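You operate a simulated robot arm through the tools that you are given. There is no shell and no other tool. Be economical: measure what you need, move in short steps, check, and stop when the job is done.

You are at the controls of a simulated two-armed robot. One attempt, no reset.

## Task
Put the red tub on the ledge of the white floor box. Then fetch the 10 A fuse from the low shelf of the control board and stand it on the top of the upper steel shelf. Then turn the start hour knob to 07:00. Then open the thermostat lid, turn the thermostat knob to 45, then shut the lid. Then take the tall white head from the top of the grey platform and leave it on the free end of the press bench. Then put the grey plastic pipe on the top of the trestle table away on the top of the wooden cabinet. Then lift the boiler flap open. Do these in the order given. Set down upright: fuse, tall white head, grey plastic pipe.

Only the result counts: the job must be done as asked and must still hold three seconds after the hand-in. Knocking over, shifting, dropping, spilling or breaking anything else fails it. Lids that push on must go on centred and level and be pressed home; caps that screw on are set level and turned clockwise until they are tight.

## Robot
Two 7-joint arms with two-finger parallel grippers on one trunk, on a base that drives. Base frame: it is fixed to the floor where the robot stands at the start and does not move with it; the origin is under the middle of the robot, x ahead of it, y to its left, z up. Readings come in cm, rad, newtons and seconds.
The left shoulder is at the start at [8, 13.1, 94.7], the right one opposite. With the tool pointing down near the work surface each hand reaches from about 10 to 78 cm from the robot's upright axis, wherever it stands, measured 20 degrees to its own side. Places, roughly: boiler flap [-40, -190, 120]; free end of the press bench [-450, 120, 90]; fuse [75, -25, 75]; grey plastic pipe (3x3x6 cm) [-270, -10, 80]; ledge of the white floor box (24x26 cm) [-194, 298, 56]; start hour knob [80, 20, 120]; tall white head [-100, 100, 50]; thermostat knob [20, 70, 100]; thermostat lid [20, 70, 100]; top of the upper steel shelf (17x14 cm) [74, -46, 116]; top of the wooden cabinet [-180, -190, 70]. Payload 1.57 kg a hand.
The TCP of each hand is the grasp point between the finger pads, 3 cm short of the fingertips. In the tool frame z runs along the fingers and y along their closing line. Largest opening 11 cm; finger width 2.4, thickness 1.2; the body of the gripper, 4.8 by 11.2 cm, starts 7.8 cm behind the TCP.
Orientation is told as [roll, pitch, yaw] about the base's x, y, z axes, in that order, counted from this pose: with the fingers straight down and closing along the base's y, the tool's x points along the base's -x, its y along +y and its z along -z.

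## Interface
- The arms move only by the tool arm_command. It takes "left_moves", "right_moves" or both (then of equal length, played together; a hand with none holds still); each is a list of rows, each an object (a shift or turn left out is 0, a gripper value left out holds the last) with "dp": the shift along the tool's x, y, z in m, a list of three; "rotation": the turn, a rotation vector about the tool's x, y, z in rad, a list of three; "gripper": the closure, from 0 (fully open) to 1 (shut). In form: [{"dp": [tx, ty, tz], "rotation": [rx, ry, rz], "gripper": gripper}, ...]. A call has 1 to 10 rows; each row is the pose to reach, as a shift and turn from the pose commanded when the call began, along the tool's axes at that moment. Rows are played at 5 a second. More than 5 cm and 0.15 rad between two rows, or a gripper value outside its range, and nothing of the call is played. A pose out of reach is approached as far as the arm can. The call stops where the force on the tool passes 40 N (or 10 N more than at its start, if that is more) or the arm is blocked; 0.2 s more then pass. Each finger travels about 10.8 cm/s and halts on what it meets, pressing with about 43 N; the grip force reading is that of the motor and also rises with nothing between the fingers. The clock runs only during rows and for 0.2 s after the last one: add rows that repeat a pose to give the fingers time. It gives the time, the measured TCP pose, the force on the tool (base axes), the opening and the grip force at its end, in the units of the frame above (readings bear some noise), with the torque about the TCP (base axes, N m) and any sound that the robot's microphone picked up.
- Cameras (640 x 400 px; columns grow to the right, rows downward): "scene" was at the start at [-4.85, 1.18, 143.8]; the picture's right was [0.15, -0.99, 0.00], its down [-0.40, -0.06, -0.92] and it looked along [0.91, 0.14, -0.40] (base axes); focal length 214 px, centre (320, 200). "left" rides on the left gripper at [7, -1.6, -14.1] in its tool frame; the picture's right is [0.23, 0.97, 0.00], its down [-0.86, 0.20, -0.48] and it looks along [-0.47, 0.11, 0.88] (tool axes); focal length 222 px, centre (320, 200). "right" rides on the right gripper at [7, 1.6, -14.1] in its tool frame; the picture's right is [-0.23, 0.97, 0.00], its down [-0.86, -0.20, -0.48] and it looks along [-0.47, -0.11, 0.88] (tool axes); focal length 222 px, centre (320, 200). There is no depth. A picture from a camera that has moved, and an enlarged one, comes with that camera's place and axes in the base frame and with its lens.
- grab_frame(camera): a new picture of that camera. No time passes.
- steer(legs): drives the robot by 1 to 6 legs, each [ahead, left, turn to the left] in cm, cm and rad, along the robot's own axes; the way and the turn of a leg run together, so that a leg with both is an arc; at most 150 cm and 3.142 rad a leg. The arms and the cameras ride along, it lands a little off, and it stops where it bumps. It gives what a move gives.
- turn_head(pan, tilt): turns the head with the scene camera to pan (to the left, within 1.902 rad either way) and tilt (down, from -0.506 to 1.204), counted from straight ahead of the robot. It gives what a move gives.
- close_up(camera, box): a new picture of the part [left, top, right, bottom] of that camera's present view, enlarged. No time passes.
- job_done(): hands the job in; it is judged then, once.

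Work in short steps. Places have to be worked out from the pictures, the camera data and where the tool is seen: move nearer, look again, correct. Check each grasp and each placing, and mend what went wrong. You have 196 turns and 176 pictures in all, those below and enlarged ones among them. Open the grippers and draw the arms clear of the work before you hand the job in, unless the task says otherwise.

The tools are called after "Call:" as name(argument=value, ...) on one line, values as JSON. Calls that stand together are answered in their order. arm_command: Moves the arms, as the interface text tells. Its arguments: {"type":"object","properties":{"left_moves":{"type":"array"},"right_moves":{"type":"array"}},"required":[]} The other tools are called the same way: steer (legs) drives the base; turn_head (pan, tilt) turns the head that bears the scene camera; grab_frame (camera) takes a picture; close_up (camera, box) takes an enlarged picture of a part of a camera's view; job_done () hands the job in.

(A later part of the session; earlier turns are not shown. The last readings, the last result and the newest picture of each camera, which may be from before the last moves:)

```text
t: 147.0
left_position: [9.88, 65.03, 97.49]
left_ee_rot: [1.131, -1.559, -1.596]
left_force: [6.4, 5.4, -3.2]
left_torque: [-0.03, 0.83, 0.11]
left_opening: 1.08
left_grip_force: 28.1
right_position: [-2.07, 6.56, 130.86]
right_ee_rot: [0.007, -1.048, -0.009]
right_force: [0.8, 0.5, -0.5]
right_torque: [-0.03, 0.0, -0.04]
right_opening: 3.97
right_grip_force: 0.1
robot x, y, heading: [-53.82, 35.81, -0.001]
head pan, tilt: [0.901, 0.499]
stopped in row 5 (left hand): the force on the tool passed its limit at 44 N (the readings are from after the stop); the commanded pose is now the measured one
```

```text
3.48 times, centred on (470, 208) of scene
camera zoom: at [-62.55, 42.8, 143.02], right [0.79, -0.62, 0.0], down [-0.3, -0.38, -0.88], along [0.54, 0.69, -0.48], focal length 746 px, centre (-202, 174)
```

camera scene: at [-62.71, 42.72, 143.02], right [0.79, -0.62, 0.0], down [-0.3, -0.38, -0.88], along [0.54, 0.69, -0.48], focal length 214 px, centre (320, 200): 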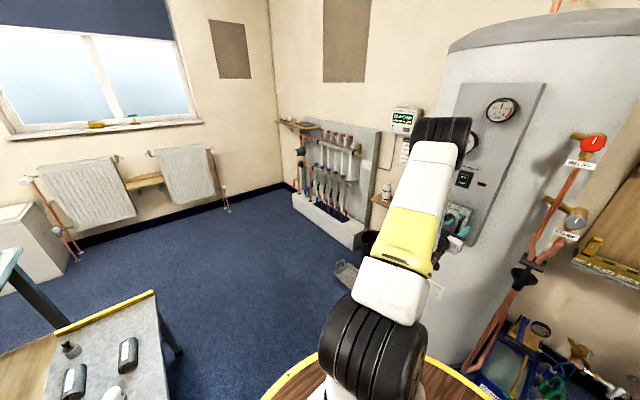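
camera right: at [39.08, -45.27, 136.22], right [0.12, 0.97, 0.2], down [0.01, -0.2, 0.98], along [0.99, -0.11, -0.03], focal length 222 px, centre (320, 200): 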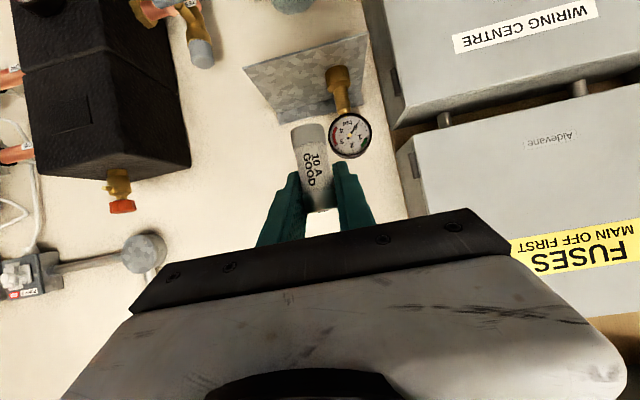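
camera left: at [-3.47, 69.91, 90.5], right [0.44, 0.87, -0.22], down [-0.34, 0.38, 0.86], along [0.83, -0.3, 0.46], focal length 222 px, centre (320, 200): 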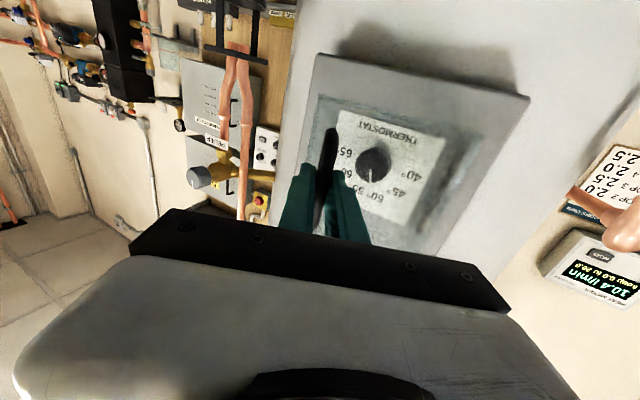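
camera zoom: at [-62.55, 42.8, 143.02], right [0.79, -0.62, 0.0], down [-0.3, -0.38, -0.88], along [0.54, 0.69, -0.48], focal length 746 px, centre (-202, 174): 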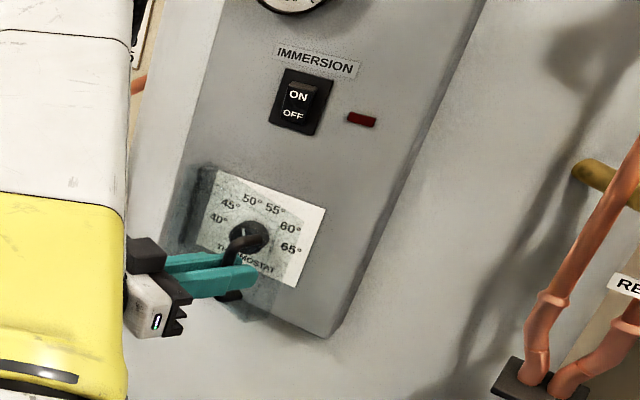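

The lid is opening (~0.5 rad); arc data place the hinge at ≈[19.3, 72]. Continue along the corrected arc, half-rotating the tool.

Call:
arm_command(left_moves=[{"dp": [0, 0.0083, -0.0152], "rotation": [0.075, 0, 0]}, {"dp": [0, 0.0186, -0.029], "rotation": [0.15, 0, 0]}, {"dp": [0, 0.031, -0.041], "rotation": [0.225, 0, 0]}, {"dp": [0, 0.0451, -0.0511], "rotation": [0.3, 0, 0]}])

Call:
grab_frame(camera="left")

Call:
close_up(camera="scene", box=[410, 150, 530, 265])

```text
t: 148.0
left_position: [7.06, 71.24, 97.61]
left_ee_rot: [0.814, -1.56, -1.587]
left_force: [-27.0, -4.8, -9.2]
left_torque: [-0.08, 0.07, -0.14]
left_opening: 1.05
left_grip_force: 28.0
right_position: [-2.16, 6.37, 130.87]
right_ee_rot: [0.006, -1.05, -0.008]
right_force: [-0.1, -0.5, -0.3]
right_torque: [0.01, 0.03, 0.03]
right_opening: 3.97
right_grip_force: 0.0
robot x, y, heading: [-53.76, 36.01, 0.004]
head pan, tilt: [0.901, 0.499]
```

```text
79 pictures are left
camera left: at [-4.23, 79.91, 90.61], right [0.68, 0.7, -0.22], down [-0.2, 0.47, 0.86], along [0.7, -0.54, 0.46], focal length 222 px, centre (320, 200)
```

left: 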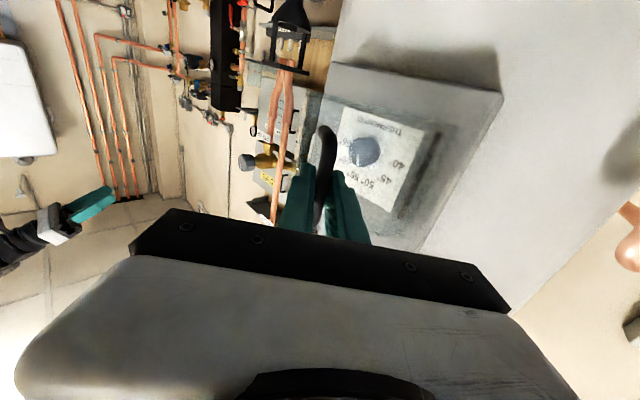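

```text
3.48 times, centred on (470, 208) of scene
camera zoom: at [-62.73, 42.72, 143.02], right [0.79, -0.62, 0.0], down [-0.3, -0.38, -0.88], along [0.54, 0.69, -0.48], focal length 746 px, centre (-202, 174)
```

zoom: 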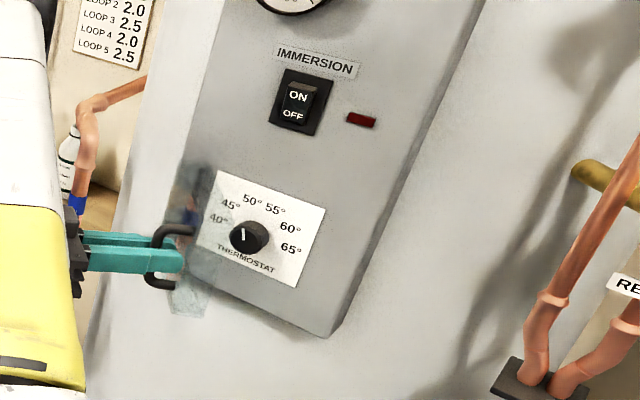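

Lid is well open; knob accessible. Open a bit more (to ~80°).

Call:
arm_command(left_moves=[{"dp": [0, 0.009, -0.008], "rotation": [0.05, 0, 0]}, {"dp": [0, 0.018, -0.015], "rotation": [0.1, 0, 0]}, {"dp": [0, 0.028, -0.0215], "rotation": [0.15, 0, 0]}, {"dp": [0, 0.038, -0.0277], "rotation": [0.2, 0, 0]}])

Call:
close_up(camera="scene", box=[410, 150, 530, 265])

```text
t: 148.4
left_position: [6.93, 71.8, 97.59]
left_ee_rot: [1.056, -1.565, -1.862]
left_force: [-9.0, -1.4, 6.0]
left_torque: [-0.15, 0.01, -0.05]
left_opening: 1.05
left_grip_force: 28.0
right_position: [-2.17, 6.28, 130.79]
right_ee_rot: [0.006, -1.05, -0.009]
right_force: [-0.2, 0.3, -0.1]
right_torque: [0.02, 0.0, -0.02]
right_opening: 3.96
right_grip_force: 0.0
robot x, y, heading: [-54.36, 35.73, 0.003]
head pan, tilt: [0.901, 0.499]
stopped in row 1 (left hand): the force on the tool passed its limit at 45 N (the readings are from after the stop); the commanded pose is now the measured one
```

```text
3.48 times, centred on (470, 208) of scene
camera zoom: at [-62.74, 42.73, 143.02], right [0.79, -0.62, 0.0], down [-0.3, -0.38, -0.88], along [0.54, 0.69, -0.48], focal length 746 px, centre (-202, 174)
```

zoom: 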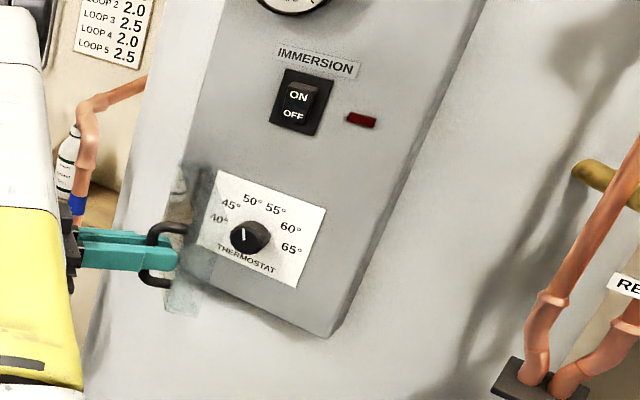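

Resisted a little; the lid is ~65° open. Release the bar, back out, and see if it stays.

Call:
arm_command(left_moves=[{"gripper": 0.75}, {"gripper": 0.65}, {"dp": [0, 0, -0.02]}, {"dp": [0, 0, -0.05]}, {"dp": [0, 0, -0.08]}])

Call:
close_up(camera="scene", box=[410, 150, 530, 265])

Call:
grab_frame(camera="left")

```text
t: 149.6
left_position: [1.26, 77.64, 97.82]
left_ee_rot: [0.918, -1.563, -1.724]
left_force: [0.1, -0.4, 0.4]
left_torque: [-0.01, 0.02, 0.0]
left_opening: 3.85
left_grip_force: 0.0
right_position: [-2.18, 6.37, 130.77]
right_ee_rot: [0.007, -1.047, -0.008]
right_force: [-0.9, -0.5, -0.1]
right_torque: [0.01, 0.01, 0.02]
right_opening: 3.96
right_grip_force: 0.2
robot x, y, heading: [-53.99, 35.93, 0.001]
head pan, tilt: [0.901, 0.499]
```

```text
3.48 times, centred on (470, 208) of scene
camera zoom: at [-62.64, 42.73, 143.02], right [0.79, -0.62, 0.0], down [-0.3, -0.38, -0.88], along [0.54, 0.69, -0.48], focal length 746 px, centre (-202, 174)
```

zoom: 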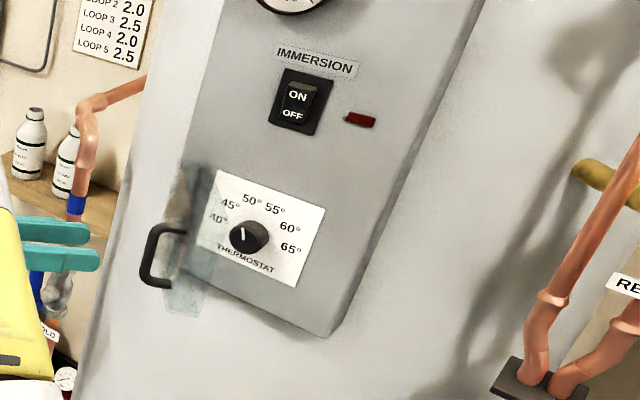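

```text
75 pictures are left
camera left: at [-9.56, 86.65, 90.67], right [0.7, 0.68, -0.22], down [-0.19, 0.48, 0.86], along [0.69, -0.56, 0.46], focal length 222 px, centre (320, 200)
```

left: 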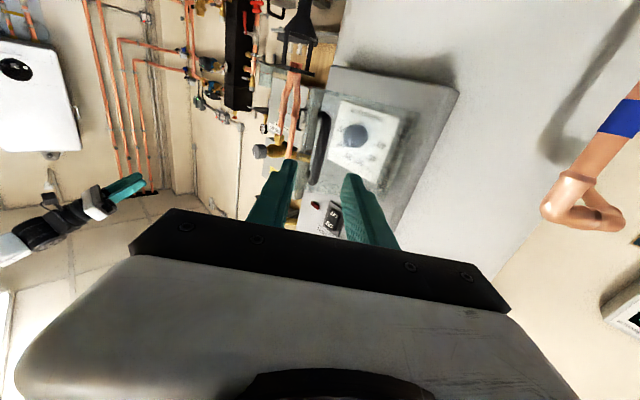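

The lid stays open. Zoom in on the dial to read the pointer.

Call:
close_up(camera="scene", box=[462, 195, 510, 235])

Call:
close_up(camera="left", box=[300, 90, 420, 200])

```text
10.00 times, centred on (486, 215) of scene
camera zoom: at [-62.64, 42.73, 143.02], right [0.79, -0.62, 0.0], down [-0.3, -0.38, -0.88], along [0.54, 0.69, -0.48], focal length 2145 px, centre (-1340, 50)
```

zoom: 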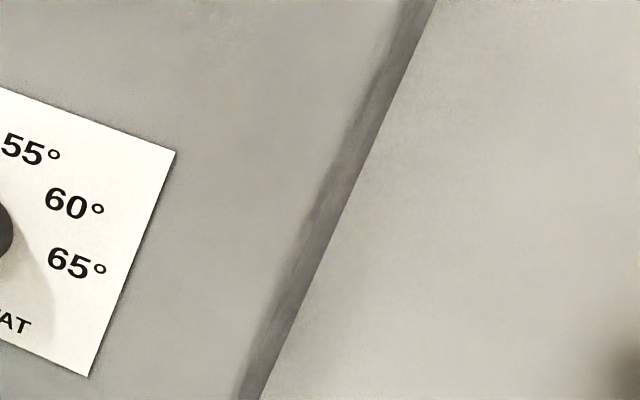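

```text
3.64 times, centred on (360, 145) of left
camera zoom: at [-9.56, 86.65, 90.67], right [0.7, 0.68, -0.22], down [-0.19, 0.48, 0.86], along [0.69, -0.56, 0.46], focal length 808 px, centre (174, 400)
```

zoom: 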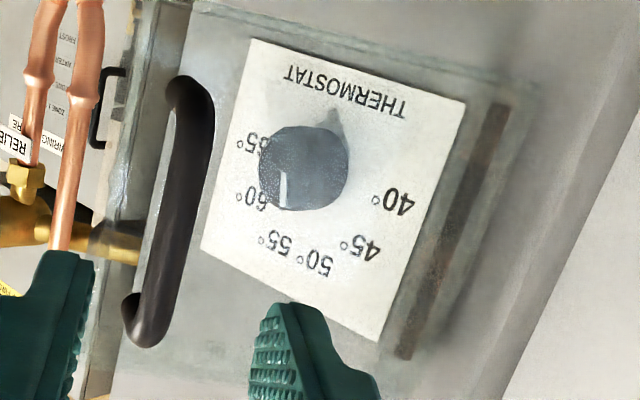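

Label geometry: 45° sits at −51°, 50° at −17° from top, and the pointer is at ≈−33°, so it needs ≈18° counter-clockwise. I drive back 6 cm for room, then bring the left hand around in front of the knob, straightening its yaw.

Call:
steer(legs=[[-6, 0, 0]])

Call:
arm_command(left_moves=[{"dp": [0, -0.02, 0.015], "rotation": [-0.14, 0, 0]}, {"dp": [0, -0.038, 0.03], "rotation": [-0.28, 0, 0]}, {"dp": [0, -0.056, 0.045], "rotation": [-0.42, 0, 0]}, {"dp": [0, -0.07, 0.06], "rotation": [-0.56, 0, 0]}, {"dp": [0, -0.072, 0.08], "rotation": [-0.7, 0, 0]}, {"dp": [0, -0.072, 0.093], "rotation": [-0.806, 0, 0]}])

Call:
arm_command(left_moves=[{"rotation": [0, 0, -0.15], "gripper": 0.4}, {"rotation": [0, 0, -0.3]}, {"rotation": [0, 0, -0.45]}, {"rotation": [0, 0, -0.6]}, {"rotation": [0, 0, -0.75]}, {"rotation": [0, 0, -0.9]}, {"rotation": [0, 0, -1.05]}, {"rotation": [0, 0, -1.2]}, {"rotation": [0, 0, -1.35]}, {"rotation": [0, 0, -1.45]}])

Call:
grab_frame(camera="left")

```text
t: 150.5
left_position: [-4.44, 77.58, 97.71]
left_ee_rot: [0.875, -1.562, -1.682]
left_force: [0.3, -0.2, -0.5]
left_torque: [0.0, -0.03, -0.01]
left_opening: 3.82
left_grip_force: 0.1
right_position: [-8.03, 6.41, 130.76]
right_ee_rot: [0.007, -1.047, -0.008]
right_force: [-0.4, -1.1, 0.2]
right_torque: [0.0, 0.01, 0.01]
right_opening: 3.96
right_grip_force: 0.1
robot x, y, heading: [-59.89, 35.69, 0.01]
head pan, tilt: [0.901, 0.499]
```

```text
t: 151.9
left_position: [-3.46, 65.99, 97.41]
left_ee_rot: [1.567, -1.562, -1.564]
left_force: [0.5, -0.4, 0.3]
left_torque: [-0.03, -0.02, -0.02]
left_opening: 3.83
left_grip_force: 0.0
right_position: [-8.07, 6.4, 130.86]
right_ee_rot: [0.008, -1.048, -0.008]
right_force: [-0.2, -0.7, 0.3]
right_torque: [0.01, 0.02, 0.01]
right_opening: 3.96
right_grip_force: 0.0
robot x, y, heading: [-60.12, 35.4, 0.002]
head pan, tilt: [0.901, 0.499]
```

```text
t: 154.1
left_position: [-3.27, 65.91, 97.53]
left_ee_rot: [-1.573, -0.125, 1.57]
left_force: [-0.1, 0.2, -0.9]
left_torque: [-0.01, 0.02, 0.01]
left_opening: 6.61
left_grip_force: 0.1
right_position: [-8.08, 6.24, 130.8]
right_ee_rot: [0.006, -1.048, -0.009]
right_force: [-0.5, -0.4, 1.0]
right_torque: [-0.02, 0.0, 0.0]
right_opening: 3.95
right_grip_force: 0.1
robot x, y, heading: [-60.09, 35.83, 0.001]
head pan, tilt: [0.901, 0.499]
```

```text
72 pictures are left
camera left: at [-17.41, 58.65, 98.17], right [0.0, -0.1, -0.99], down [-0.48, 0.87, -0.09], along [0.88, 0.48, -0.05], focal length 222 px, centre (320, 200)
```

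left: 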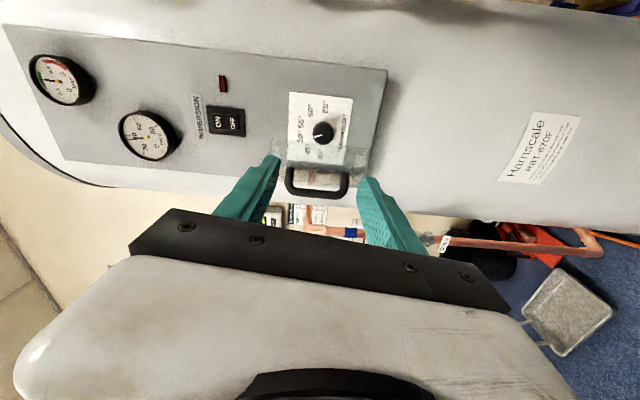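

Well aligned: knob at ≈[19, 66.0, 96.9]. Approach to x≈11 and look.

Call:
arm_command(left_moves=[{"dp": [0, 0.002, 0.045]}, {"dp": [0, 0.004, 0.09]}, {"dp": [0, 0.005, 0.135]}])

Call:
close_up(camera="left", box=[200, 60, 440, 210])

Call:
close_up(camera="scene", box=[400, 150, 520, 225])

```text
t: 154.8
left_position: [5.29, 65.14, 96.9]
left_ee_rot: [-1.561, -0.12, 1.553]
left_force: [-8.2, -4.0, 2.2]
left_torque: [-0.14, 0.16, -0.01]
left_opening: 6.34
left_grip_force: 0.1
right_position: [-8.04, 6.5, 130.73]
right_ee_rot: [0.007, -1.049, -0.009]
right_force: [-1.0, -0.4, -0.1]
right_torque: [0.01, -0.01, 0.02]
right_opening: 3.94
right_grip_force: 0.1
robot x, y, heading: [-60.36, 35.74, 0.001]
head pan, tilt: [0.901, 0.499]
stopped in row 3 (left hand): the force on the tool passed its limit at 60 N (the readings are from after the stop); the commanded pose is now the measured one
```

```text
2.67 times, centred on (320, 135) of left
camera zoom: at [-8.93, 58.22, 97.74], right [-0.01, -0.11, -0.99], down [-0.46, 0.88, -0.09], along [0.89, 0.46, -0.06], focal length 592 px, centre (320, 373)
```

zoom: 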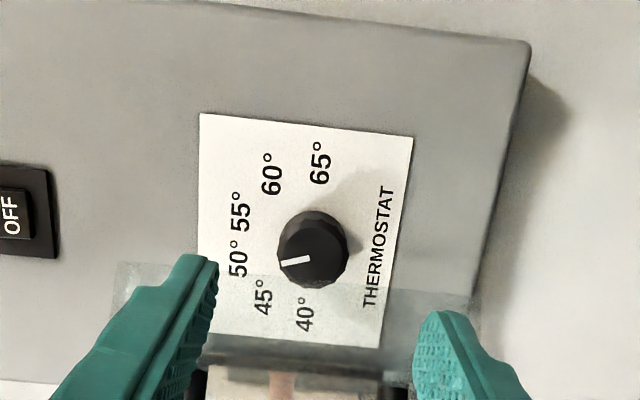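

```text
5.33 times, centred on (460, 188) of scene
camera zoom: at [-68.63, 42.72, 143.02], right [0.79, -0.62, 0.0], down [-0.3, -0.38, -0.88], along [0.54, 0.69, -0.48], focal length 1144 px, centre (-427, 267)
```

zoom: 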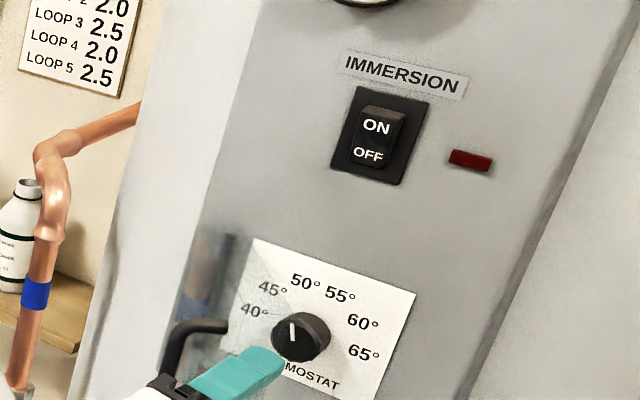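

My fingertip met the glass edge: the lid is less open than thought. I'll back off, close the fingers, go in on the right side, and push the lid further open from inside.

Call:
arm_command(left_moves=[{"dp": [0, 0, -0.03], "gripper": 1}, {"dp": [0.03, 0, -0.03]}, {"dp": [0.06, 0, -0.03]}, {"dp": [0.06, 0, 0.01]}, {"dp": [0.06, 0, 0.045]}])

Call:
grab_frame(camera="left")

```text
t: 156.0
left_position: [9.7, 59.3, 96.33]
left_ee_rot: [-1.561, -0.121, 1.557]
left_force: [-0.9, -0.2, 0.4]
left_torque: [0.0, 0.0, 0.0]
left_opening: 0.0
left_grip_force: 21.2
right_position: [-8.07, 6.33, 130.74]
right_ee_rot: [0.007, -1.048, -0.008]
right_force: [0.1, 0.9, 0.8]
right_torque: [0.02, 0.0, -0.03]
right_opening: 3.95
right_grip_force: 0.0
robot x, y, heading: [-60.24, 35.6, 0.007]
head pan, tilt: [0.901, 0.499]
```

```text
69 pictures are left
camera left: at [-4.47, 52.24, 97.11], right [-0.01, -0.11, -0.99], down [-0.47, 0.88, -0.09], along [0.88, 0.46, -0.06], focal length 222 px, centre (320, 200)
```

left: 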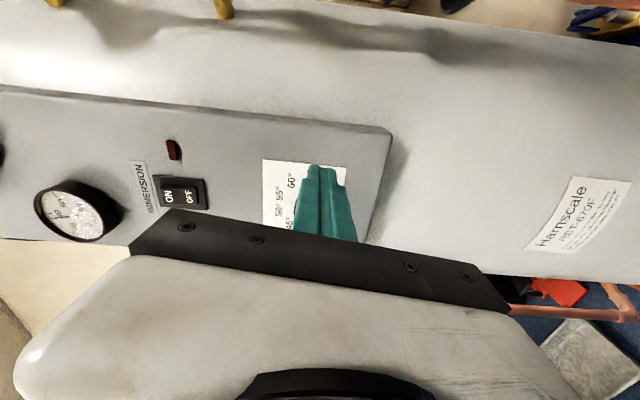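

Fingers are inside. Push left 9 cm.

Call:
arm_command(left_moves=[{"dp": [-0.02, 0, 0]}, {"dp": [-0.04, 0, 0]}, {"dp": [-0.055, 0, 0]}, {"dp": [-0.07, 0, 0]}, {"dp": [-0.085, 0, 0]}, {"dp": [-0.1, 0, 0]}])

Call:
close_up(camera="scene", box=[390, 150, 510, 260])

```text
t: 156.9
left_position: [9.56, 64.41, 96.62]
left_ee_rot: [-1.556, -0.118, 1.537]
left_force: [-6.8, -4.4, 3.8]
left_torque: [0.03, 0.14, 0.1]
left_opening: 0.0
left_grip_force: 21.4
right_position: [-8.17, 6.3, 130.71]
right_ee_rot: [0.007, -1.046, -0.01]
right_force: [-1.2, 0.6, 0.5]
right_torque: [0.03, 0.02, 0.03]
right_opening: 3.96
right_grip_force: 0.1
robot x, y, heading: [-60.65, 35.85, -0.001]
head pan, tilt: [0.901, 0.499]
stopped in row 4 (left hand): the force on the tool passed its limit at 47 N (the readings are from after the stop); the commanded pose is now the measured one
```

```text
3.64 times, centred on (450, 205) of scene
camera zoom: at [-68.64, 42.66, 143.02], right [0.79, -0.62, 0.0], down [-0.3, -0.38, -0.88], along [0.54, 0.69, -0.48], focal length 780 px, centre (-153, 182)
```

zoom: 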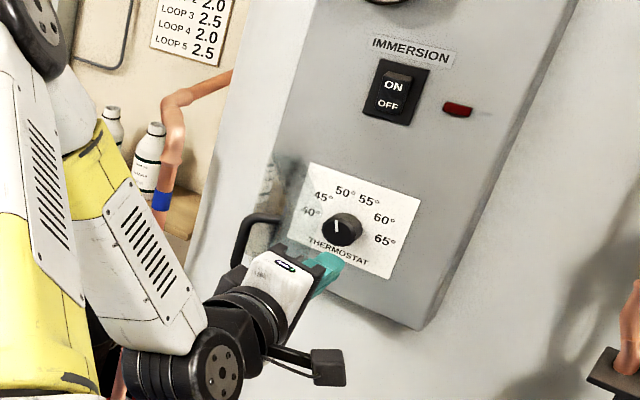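

Stopped at 47 N. I look through the hand camera to see what's touching.

Call:
grab_frame(camera="left")

Call:
close_up(camera="scene", box=[440, 195, 500, 245])

```text
67 pictures are left
camera left: at [-4.6, 57.65, 97.61], right [-0.02, -0.11, -0.99], down [-0.45, 0.89, -0.09], along [0.89, 0.45, -0.07], focal length 222 px, centre (320, 200)
```

left: 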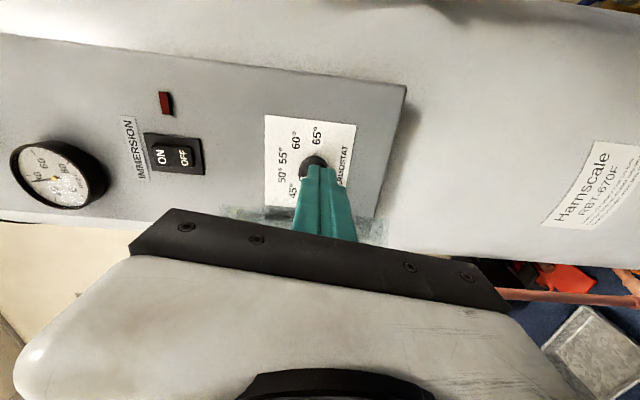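

```text
8.00 times, centred on (470, 220) of scene
camera zoom: at [-68.64, 42.66, 143.02], right [0.79, -0.62, 0.0], down [-0.3, -0.38, -0.88], along [0.54, 0.69, -0.48], focal length 1716 px, centre (-880, 40)
```

zoom: 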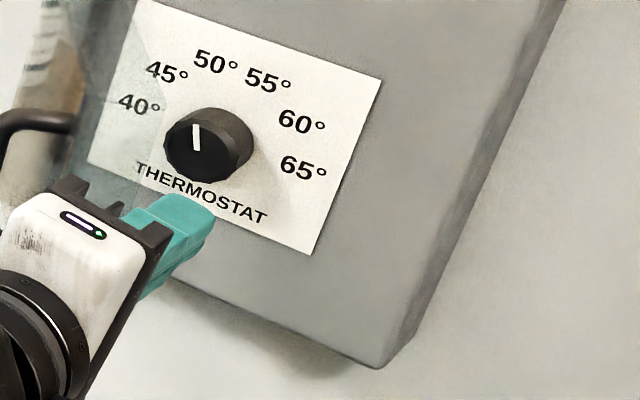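

The finger meets the lid's free-edge corner and the lid seems at its ~60° stop. So I'll approach the knob from the right with the tool yawed ~0.4 rad to the left, passing clear of the lid edge.

Call:
arm_command(left_moves=[{"dp": [0.03, 0, -0.02]}, {"dp": [0.035, -0.002, -0.02], "rotation": [-0.016, -0.132, 0], "gripper": 0.5}, {"dp": [0.03, -0.004, -0.015], "rotation": [-0.032, -0.265, 0]}, {"dp": [0.024, -0.004, -0.0126], "rotation": [-0.048, -0.397, 0]}, {"dp": [0.024, -0.004, -0.0126], "rotation": [-0.048, -0.397, 0]}])

Call:
close_up(camera="left", box=[160, 40, 480, 240])

Call:
close_up(camera="scene", box=[410, 180, 506, 240])

```text
t: 158.1
left_position: [8.43, 62.4, 96.69]
left_ee_rot: [-1.556, -0.125, 1.939]
left_force: [-0.8, -0.8, 0.4]
left_torque: [0.01, 0.0, 0.01]
left_opening: 5.48
left_grip_force: 0.1
right_position: [-8.11, 6.34, 130.7]
right_ee_rot: [0.006, -1.046, -0.009]
right_force: [0.1, -0.3, -0.6]
right_torque: [0.01, 0.01, -0.02]
right_opening: 3.98
right_grip_force: 0.0
robot x, y, heading: [-60.37, 35.91, -0.004]
head pan, tilt: [0.901, 0.499]
```

```text
2.00 times, centred on (320, 140) of left
camera zoom: at [-2.14, 50.41, 97.63], right [0.02, -0.1, -0.99], down [-0.76, 0.64, -0.08], along [0.64, 0.76, -0.06], focal length 444 px, centre (320, 320)
```

zoom: 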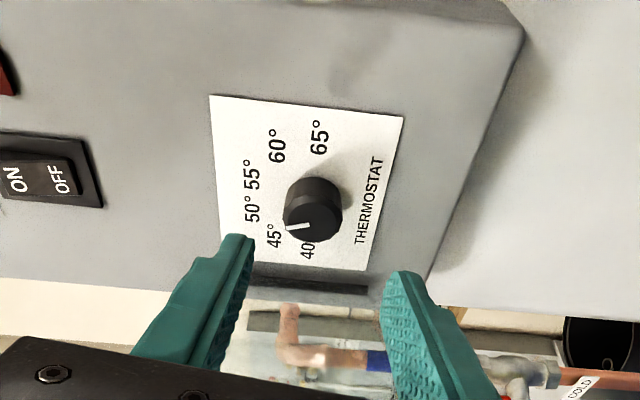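

```text
6.67 times, centred on (458, 210) of scene
camera zoom: at [-68.59, 42.71, 143.02], right [0.79, -0.62, 0.0], down [-0.3, -0.38, -0.88], along [0.54, 0.69, -0.48], focal length 1430 px, centre (-600, 133)
```

zoom: 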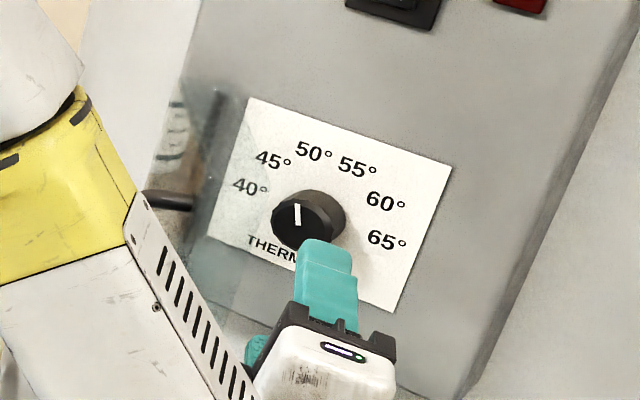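

Knob is centred ahead. Advance 7.5 cm along the tool, then close (fingers above and below the knob).

Call:
arm_command(left_moves=[{"dp": [0.002, -0.001, 0.035]}, {"dp": [0.003, -0.002, 0.06]}, {"dp": [0.003, -0.002, 0.075]}])

Call:
close_up(camera="left", box=[160, 40, 480, 240])

```text
t: 158.9
left_position: [15.55, 64.61, 96.86]
left_ee_rot: [-1.555, -0.124, 1.94]
left_force: [-1.0, 0.1, -0.1]
left_torque: [-0.01, -0.02, 0.03]
left_opening: 5.48
left_grip_force: 0.0
right_position: [-8.11, 6.45, 130.79]
right_ee_rot: [0.007, -1.046, -0.008]
right_force: [-0.1, 0.3, -0.9]
right_torque: [0.0, 0.02, 0.0]
right_opening: 3.95
right_grip_force: 0.1
robot x, y, heading: [-60.57, 35.94, 0.004]
head pan, tilt: [0.901, 0.499]
```

```text
2.00 times, centred on (320, 140) of left
camera zoom: at [5.0, 52.82, 97.74], right [0.02, -0.1, -0.99], down [-0.76, 0.64, -0.08], along [0.65, 0.76, -0.06], focal length 444 px, centre (320, 320)
```

zoom: 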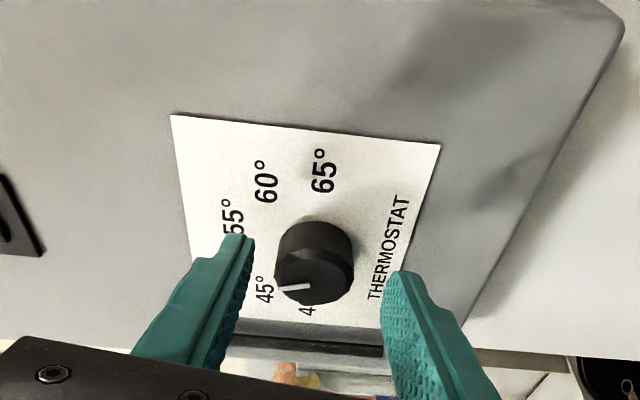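

Knob is between the fingers. Close and hold.

Call:
arm_command(left_moves=[{"gripper": 0.7}, {"gripper": 1}, {"gripper": 1}, {"gripper": 1}])

Call:
close_up(camera="left", box=[160, 40, 480, 240])

```text
t: 159.9
left_position: [15.39, 64.34, 96.82]
left_ee_rot: [-1.556, -0.123, 1.936]
left_force: [-34.9, -15.3, 7.8]
left_torque: [0.13, -0.19, -0.35]
left_opening: 0.0
left_grip_force: 21.6
right_position: [-8.23, 6.15, 130.84]
right_ee_rot: [0.007, -1.049, -0.01]
right_force: [-0.2, -0.7, 0.6]
right_torque: [-0.01, 0.01, 0.0]
right_opening: 3.97
right_grip_force: 0.1
robot x, y, heading: [-60.45, 35.67, 0.001]
head pan, tilt: [0.901, 0.499]
```

```text
2.00 times, centred on (320, 140) of left
camera zoom: at [4.77, 52.62, 97.8], right [0.02, -0.1, -0.99], down [-0.76, 0.64, -0.09], along [0.65, 0.76, -0.06], focal length 444 px, centre (320, 320)
```

zoom: 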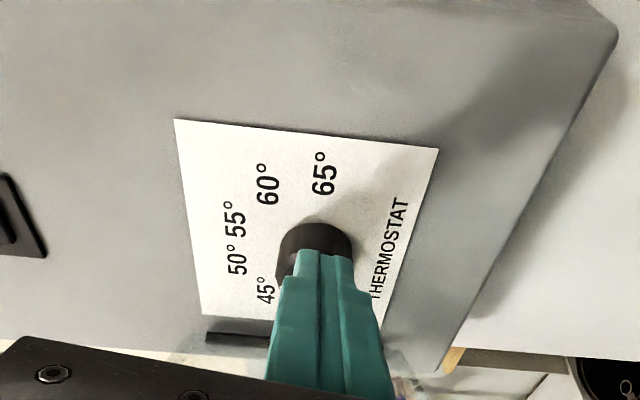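

The fingers closed in front of the knob face (face ≈x 18). Back off, open, and go 2 cm deeper.

Call:
arm_command(left_moves=[{"dp": [0, 0, -0.03]}, {"dp": [0, 0, -0.03], "gripper": 0.5}, {"dp": [0, 0, -0.03], "gripper": 0.5}, {"dp": [0, 0, 0.0]}, {"dp": [0, 0, 0.012]}, {"dp": [0, 0, 0.022]}])

Call:
close_up(camera="left", box=[160, 40, 480, 240])

```text
t: 161.3
left_position: [17.47, 65.29, 96.73]
left_ee_rot: [-1.552, -0.125, 1.94]
left_force: [-12.0, -2.9, 0.9]
left_torque: [0.06, -0.45, -0.12]
left_opening: 5.57
left_grip_force: 0.6
right_position: [-7.98, 6.29, 130.87]
right_ee_rot: [0.007, -1.048, -0.009]
right_force: [0.0, 1.0, -0.5]
right_torque: [-0.03, 0.02, -0.01]
right_opening: 3.98
right_grip_force: 0.1
robot x, y, heading: [-60.03, 35.89, 0.001]
head pan, tilt: [0.901, 0.499]
```

```text
2.00 times, centred on (320, 140) of left
camera zoom: at [6.99, 53.52, 97.66], right [0.02, -0.1, -0.99], down [-0.76, 0.64, -0.08], along [0.65, 0.76, -0.07], focal length 444 px, centre (320, 320)
```

zoom: 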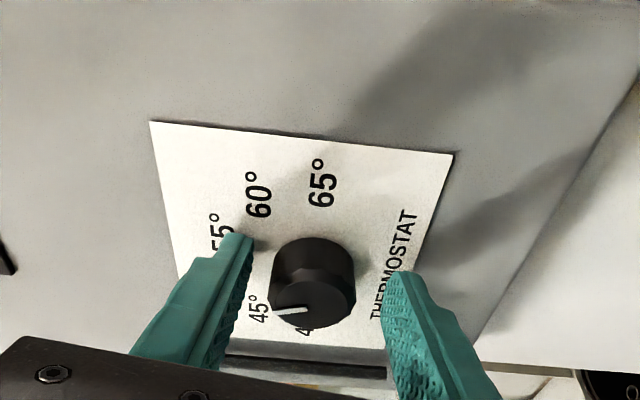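

Tips touch the panel plate (x≈20.2). Back 3 mm and close.

Call:
arm_command(left_moves=[{"dp": [0, 0, -0.004]}, {"dp": [0, 0, -0.004], "gripper": 0.7}, {"dp": [0, 0, -0.004], "gripper": 1}, {"dp": [0, 0, -0.004], "gripper": 1}, {"dp": [0, 0, -0.004], "gripper": 1}])

Call:
close_up(camera="left", box=[160, 40, 480, 240])

```text
t: 162.5
left_position: [17.18, 65.3, 96.91]
left_ee_rot: [-1.561, -0.125, 1.938]
left_force: [5.5, -0.6, 15.5]
left_torque: [0.2, -1.02, -0.07]
left_opening: 3.44
left_grip_force: 42.1
right_position: [-8.11, 6.34, 130.69]
right_ee_rot: [0.008, -1.048, -0.008]
right_force: [-0.2, 0.6, 0.3]
right_torque: [-0.01, 0.02, 0.02]
right_opening: 3.97
right_grip_force: 0.0
robot x, y, heading: [-60.03, 36.13, 0.005]
head pan, tilt: [0.901, 0.499]
```

```text
2.00 times, centred on (320, 140) of left
camera zoom: at [6.67, 53.39, 97.8], right [0.03, -0.1, -0.99], down [-0.76, 0.64, -0.09], along [0.65, 0.76, -0.06], focal length 444 px, centre (320, 320)
```

zoom: 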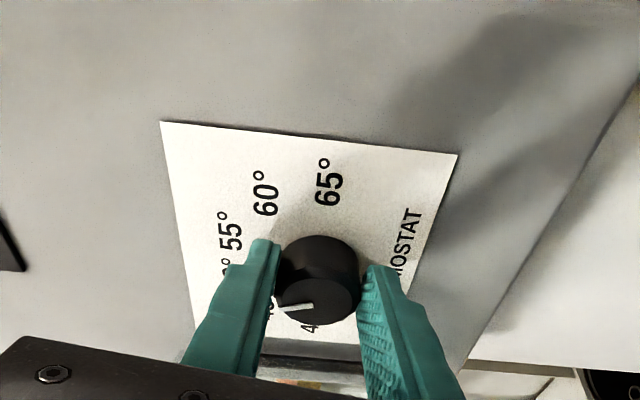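

Gripped (3.44 cm). Turn 0.31 rad counter-clockwise about the knob axis.

Call:
arm_command(left_moves=[{"rotation": [-0.038, 0.005, -0.096]}, {"rotation": [-0.076, 0.009, -0.192]}, {"rotation": [-0.114, 0.014, -0.288]}, {"rotation": [-0.114, 0.014, -0.288]}])

Call:
close_up(camera="left", box=[160, 40, 480, 240])

Call:
close_up(camera="scene", box=[410, 180, 506, 240])

```text
t: 163.5
left_position: [17.25, 65.29, 97.23]
left_ee_rot: [-1.451, 0.165, 1.946]
left_force: [5.0, -0.5, 38.2]
left_torque: [0.42, -1.46, 0.0]
left_opening: 3.44
left_grip_force: 42.0
right_position: [-8.2, 6.31, 130.83]
right_ee_rot: [0.008, -1.05, -0.011]
right_force: [-0.3, -0.1, 0.1]
right_torque: [0.01, 0.01, 0.01]
right_opening: 3.95
right_grip_force: 0.2
robot x, y, heading: [-60.31, 36.01, 0.003]
head pan, tilt: [0.901, 0.499]
```

```text
2.00 times, centred on (320, 140) of left
camera zoom: at [6.7, 54.22, 101.62], right [0.03, -0.4, -0.92], down [-0.76, 0.58, -0.28], along [0.64, 0.71, -0.28], focal length 444 px, centre (320, 320)
```

zoom: 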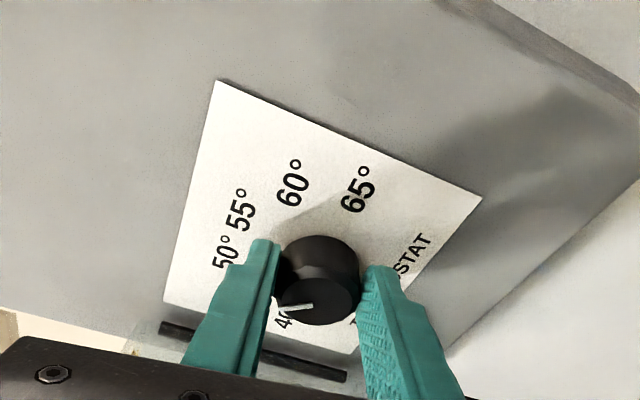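

```text
6.67 times, centred on (458, 210) of scene
camera zoom: at [-68.71, 42.64, 143.02], right [0.79, -0.62, 0.0], down [-0.3, -0.38, -0.88], along [0.54, 0.69, -0.48], focal length 1430 px, centre (-600, 133)
```

zoom: 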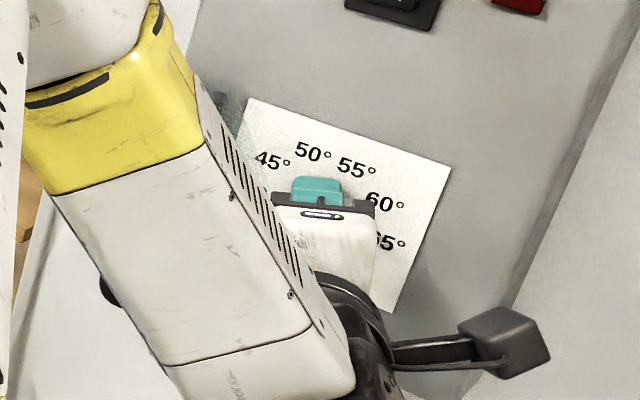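

The knob turned with the fingers. Release, back off along the tool axis and check.

Call:
arm_command(left_moves=[{"gripper": 0.6}, {"gripper": 0.5}, {"dp": [0, 0, -0.04]}, {"dp": [0, 0, -0.08]}, {"dp": [0.03, 0, -0.11]}, {"dp": [0.07, 0, -0.12]}])

Call:
close_up(camera="scene", box=[410, 180, 506, 240])

Call:
close_up(camera="left", box=[200, 40, 440, 190])

```text
t: 164.9
left_position: [8.5, 54.78, 99.39]
left_ee_rot: [-1.441, 0.165, 1.947]
left_force: [0.6, 0.9, 0.9]
left_torque: [-0.02, -0.03, -0.03]
left_opening: 5.5
left_grip_force: 0.0
right_position: [-8.01, 6.43, 130.85]
right_ee_rot: [0.005, -1.047, -0.006]
right_force: [-1.4, 0.6, -0.8]
right_torque: [-0.01, -0.02, -0.06]
right_opening: 3.98
right_grip_force: 0.1
robot x, y, heading: [-60.03, 35.71, 0.0]
head pan, tilt: [0.901, 0.499]
```

```text
6.67 times, centred on (458, 210) of scene
camera zoom: at [-68.59, 42.75, 143.02], right [0.79, -0.62, 0.0], down [-0.3, -0.38, -0.88], along [0.54, 0.69, -0.48], focal length 1430 px, centre (-600, 133)
```

zoom: 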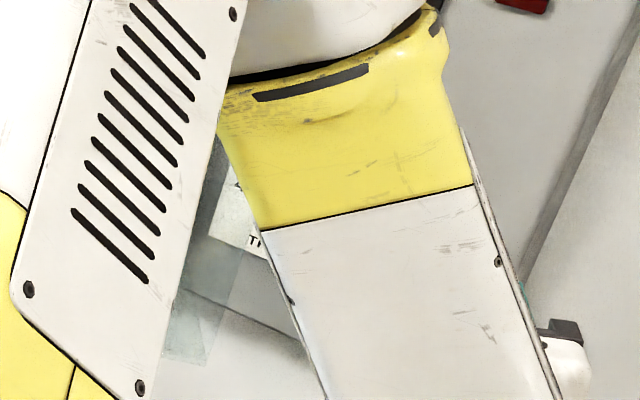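

```text
2.67 times, centred on (320, 115) of left
camera zoom: at [-1.98, 43.66, 103.93], right [0.02, -0.4, -0.92], down [-0.77, 0.58, -0.27], along [0.64, 0.71, -0.3], focal length 592 px, centre (320, 427)
```

zoom: 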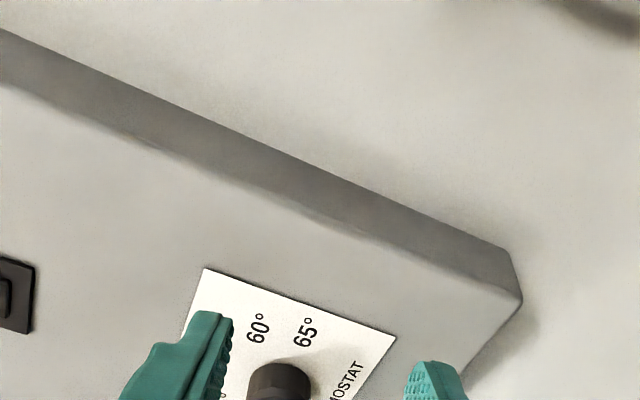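

My arm blocks the view. I shift the hand back and left to see the dial with the hand camera.

Call:
arm_command(left_moves=[{"dp": [-0.02, 0, -0.04]}, {"dp": [-0.05, 0, -0.06]}])

Call:
close_up(camera="left", box=[200, 60, 440, 210])

Call:
close_up(camera="scene", box=[410, 180, 506, 240])

```text
t: 165.5
left_position: [0.93, 57.21, 99.38]
left_ee_rot: [-1.44, 0.164, 1.947]
left_force: [-0.5, -1.2, 0.2]
left_torque: [-0.01, -0.02, 0.02]
left_opening: 5.49
left_grip_force: 0.1
right_position: [-7.99, 6.3, 130.73]
right_ee_rot: [0.007, -1.048, -0.009]
right_force: [1.0, -0.5, -0.1]
right_torque: [-0.01, -0.01, 0.0]
right_opening: 3.99
right_grip_force: 0.1
robot x, y, heading: [-60.31, 35.93, 0.001]
head pan, tilt: [0.901, 0.499]
```

```text
2.67 times, centred on (320, 135) of left
camera zoom: at [-9.41, 46.13, 103.85], right [0.02, -0.4, -0.92], down [-0.77, 0.58, -0.27], along [0.64, 0.71, -0.3], focal length 592 px, centre (320, 373)
```

zoom: 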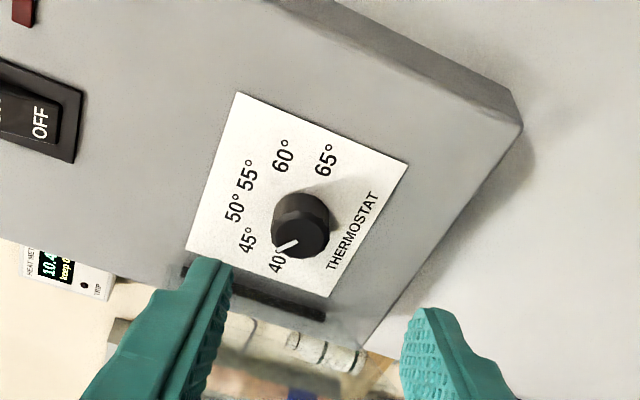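

```text
6.67 times, centred on (458, 210) of scene
camera zoom: at [-68.55, 42.69, 143.03], right [0.78, -0.62, 0.0], down [-0.3, -0.38, -0.88], along [0.54, 0.69, -0.48], focal length 1430 px, centre (-600, 133)
```

zoom: 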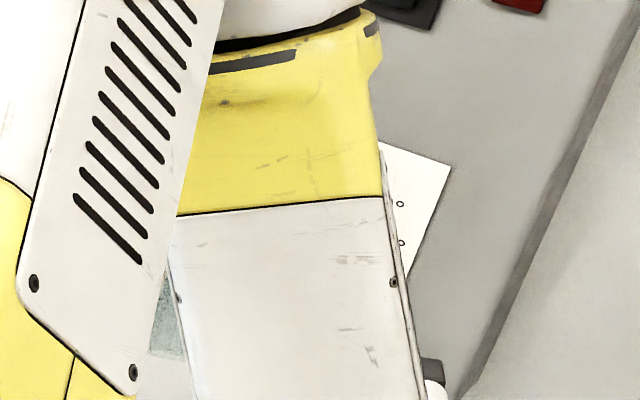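

Computed pointer angle is ≈−53° versus the 45° label at −52.7°: the knob is at 45. Now shut the lid: bring the closed fingers around to the left of the handle.

Call:
arm_command(left_moves=[{"dp": [-0.035, -0.002, 0.012], "rotation": [-0.015, 0.075, 0], "gripper": 1}, {"dp": [-0.07, -0.004, 0.026], "rotation": [-0.03, 0.15, 0]}, {"dp": [-0.105, -0.006, 0.041], "rotation": [-0.045, 0.223, 0]}, {"dp": [-0.14, -0.009, 0.055], "rotation": [-0.06, 0.3, 0]}, {"dp": [-0.176, -0.011, 0.0697], "rotation": [-0.075, 0.372, 0]}])

Call:
grab_frame(camera="left")

Call:
grab_frame(camera="scene")

```text
t: 166.7
left_position: [1.47, 75.74, 96.73]
left_ee_rot: [-1.434, 0.216, 1.57]
left_force: [-0.2, -0.4, -0.1]
left_torque: [0.02, -0.03, 0.05]
left_opening: 0.0
left_grip_force: 21.2
right_position: [-7.96, 6.22, 130.79]
right_ee_rot: [0.006, -1.047, -0.01]
right_force: [1.3, 0.4, -0.2]
right_torque: [0.0, -0.03, 0.08]
right_opening: 3.95
right_grip_force: 0.1
robot x, y, heading: [-60.14, 35.68, 0.003]
head pan, tilt: [0.901, 0.499]
```

```text
53 pictures are left
camera left: at [-12.23, 69.6, 101.51], right [-0.13, -0.43, -0.89], down [-0.5, 0.81, -0.31], along [0.86, 0.41, -0.32], focal length 222 px, centre (320, 200)
```

left: 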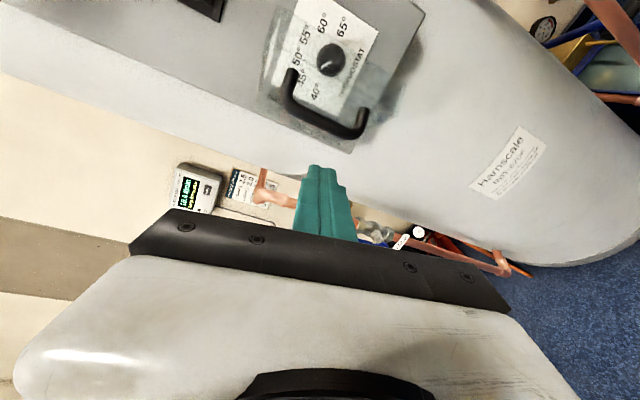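

```text
52 pictures are left
camera scene: at [-68.57, 42.66, 143.03], right [0.78, -0.62, 0.0], down [-0.3, -0.38, -0.88], along [0.54, 0.69, -0.48], focal length 214 px, centre (320, 200)
```

scene: 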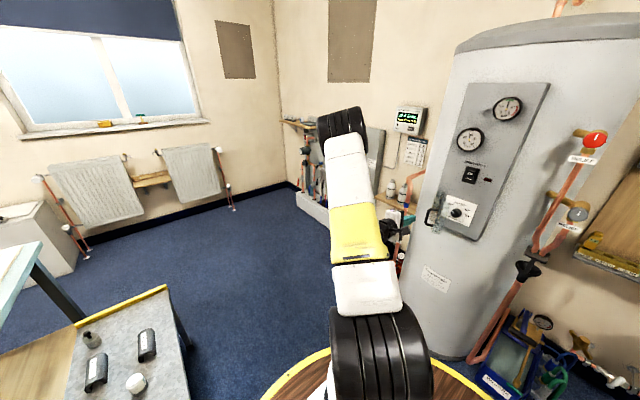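

Handle bar at ≈[8, 71, 97.6], the fingers to its left. Move forward beside it and sweep the bar right/forward along the closing arc.

Call:
arm_command(left_moves=[{"dp": [0, 0, 0.03]}, {"dp": [0.0, 0, 0.055]}, {"dp": [0.032, 0.006, 0.058]}, {"dp": [0.047, 0.009, 0.063]}, {"dp": [0.062, 0.0125, 0.068]}, {"dp": [0.077, 0.015, 0.076]}, {"dp": [0.09, 0.018, 0.086]}, {"dp": [0.102, 0.02, 0.098]}, {"dp": [0.112, 0.0226, 0.111]}])

Call:
close_up(camera="scene", box=[380, 140, 540, 260])

```text
t: 168.7
left_position: [12.13, 64.28, 95.63]
left_ee_rot: [-1.436, 0.213, 1.571]
left_force: [2.2, 2.9, 0.7]
left_torque: [0.05, -0.04, 0.05]
left_opening: 0.01
left_grip_force: 21.2
right_position: [-8.04, 6.41, 130.77]
right_ee_rot: [0.008, -1.046, -0.008]
right_force: [0.0, 0.0, -0.4]
right_torque: [0.01, 0.0, 0.02]
right_opening: 3.94
right_grip_force: 0.1
robot x, y, heading: [-60.23, 35.98, 0.001]
head pan, tilt: [0.901, 0.499]
```

```text
3.33 times, centred on (460, 200) of scene
camera zoom: at [-68.59, 42.72, 143.02], right [0.79, -0.62, 0.0], down [-0.3, -0.38, -0.88], along [0.54, 0.69, -0.48], focal length 715 px, centre (-147, 200)
```

zoom: 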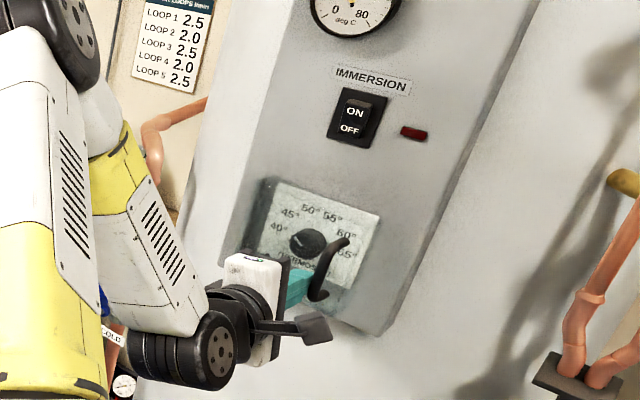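

The lid is nearly shut. Back off, align with the handle bar and press it home.

Call:
arm_command(left_moves=[{"dp": [0, 0, -0.03]}, {"dp": [0, 0, -0.06]}, {"dp": [0.026, -0.01, -0.06]}, {"dp": [0.026, -0.01, -0.03]}, {"dp": [0.026, -0.01, -0.01]}, {"dp": [0.026, -0.01, 0.0]}, {"dp": [0.026, -0.01, 0.008]}, {"dp": [0.026, -0.01, 0.014]}])

Call:
close_up(camera="scene", box=[380, 140, 540, 260])

```text
t: 169.1
left_position: [10.15, 65.56, 95.61]
left_ee_rot: [-1.437, 0.208, 1.592]
left_force: [-0.3, -0.3, 0.0]
left_torque: [0.05, -0.01, 0.02]
left_opening: 0.0
left_grip_force: 21.4
right_position: [-8.0, 6.47, 130.7]
right_ee_rot: [0.006, -1.047, -0.007]
right_force: [-0.2, -0.4, -0.1]
right_torque: [-0.03, 0.02, -0.01]
right_opening: 3.95
right_grip_force: 0.1
robot x, y, heading: [-60.46, 35.63, 0.001]
head pan, tilt: [0.901, 0.499]
stopped in row 1 (left hand): the force on the tool passed its limit at 80 N (the readings are from after the stop); the commanded pose is now the measured one
```

```text
3.33 times, centred on (460, 200) of scene
camera zoom: at [-68.53, 42.73, 143.02], right [0.79, -0.62, 0.0], down [-0.3, -0.38, -0.88], along [0.54, 0.69, -0.48], focal length 715 px, centre (-147, 200)
```

zoom: 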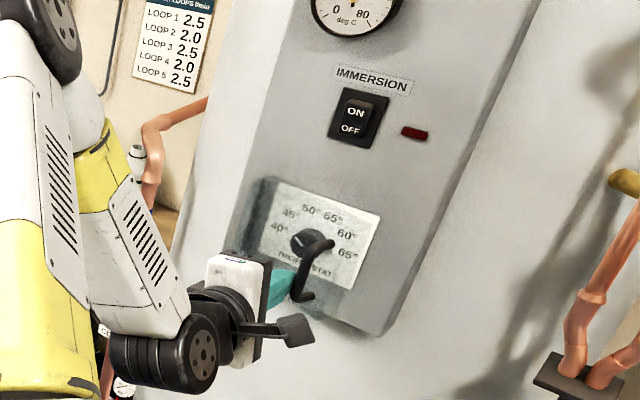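

The finger snagged the bar slightly. Move left off the bar first, then back, then align and press.

Call:
arm_command(left_moves=[{"dp": [-0.02, 0, 0.0]}, {"dp": [-0.025, 0, -0.03]}, {"dp": [-0.025, 0, -0.07]}, {"dp": [0.01, 0, -0.08]}, {"dp": [0.03, 0, -0.08]}])

Call:
grab_frame(camera="left")

```text
t: 170.3
left_position: [2.07, 62.62, 97.58]
left_ee_rot: [-1.438, 0.209, 1.595]
left_force: [-0.4, -0.2, 0.0]
left_torque: [0.01, 0.01, -0.03]
left_opening: 0.0
left_grip_force: 20.9
right_position: [-8.03, 6.51, 130.72]
right_ee_rot: [0.007, -1.047, -0.007]
right_force: [-0.3, 0.0, -0.1]
right_torque: [-0.01, 0.0, -0.02]
right_opening: 3.99
right_grip_force: 0.2
robot x, y, heading: [-60.49, 35.7, 0.002]
head pan, tilt: [0.901, 0.499]
```

```text
49 pictures are left
camera left: at [-11.45, 56.14, 102.25], right [-0.12, -0.43, -0.9], down [-0.52, 0.8, -0.31], along [0.84, 0.43, -0.32], focal length 222 px, centre (320, 200)
```

left: 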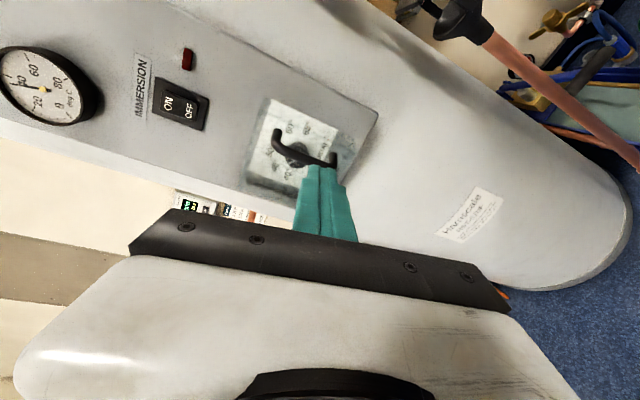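

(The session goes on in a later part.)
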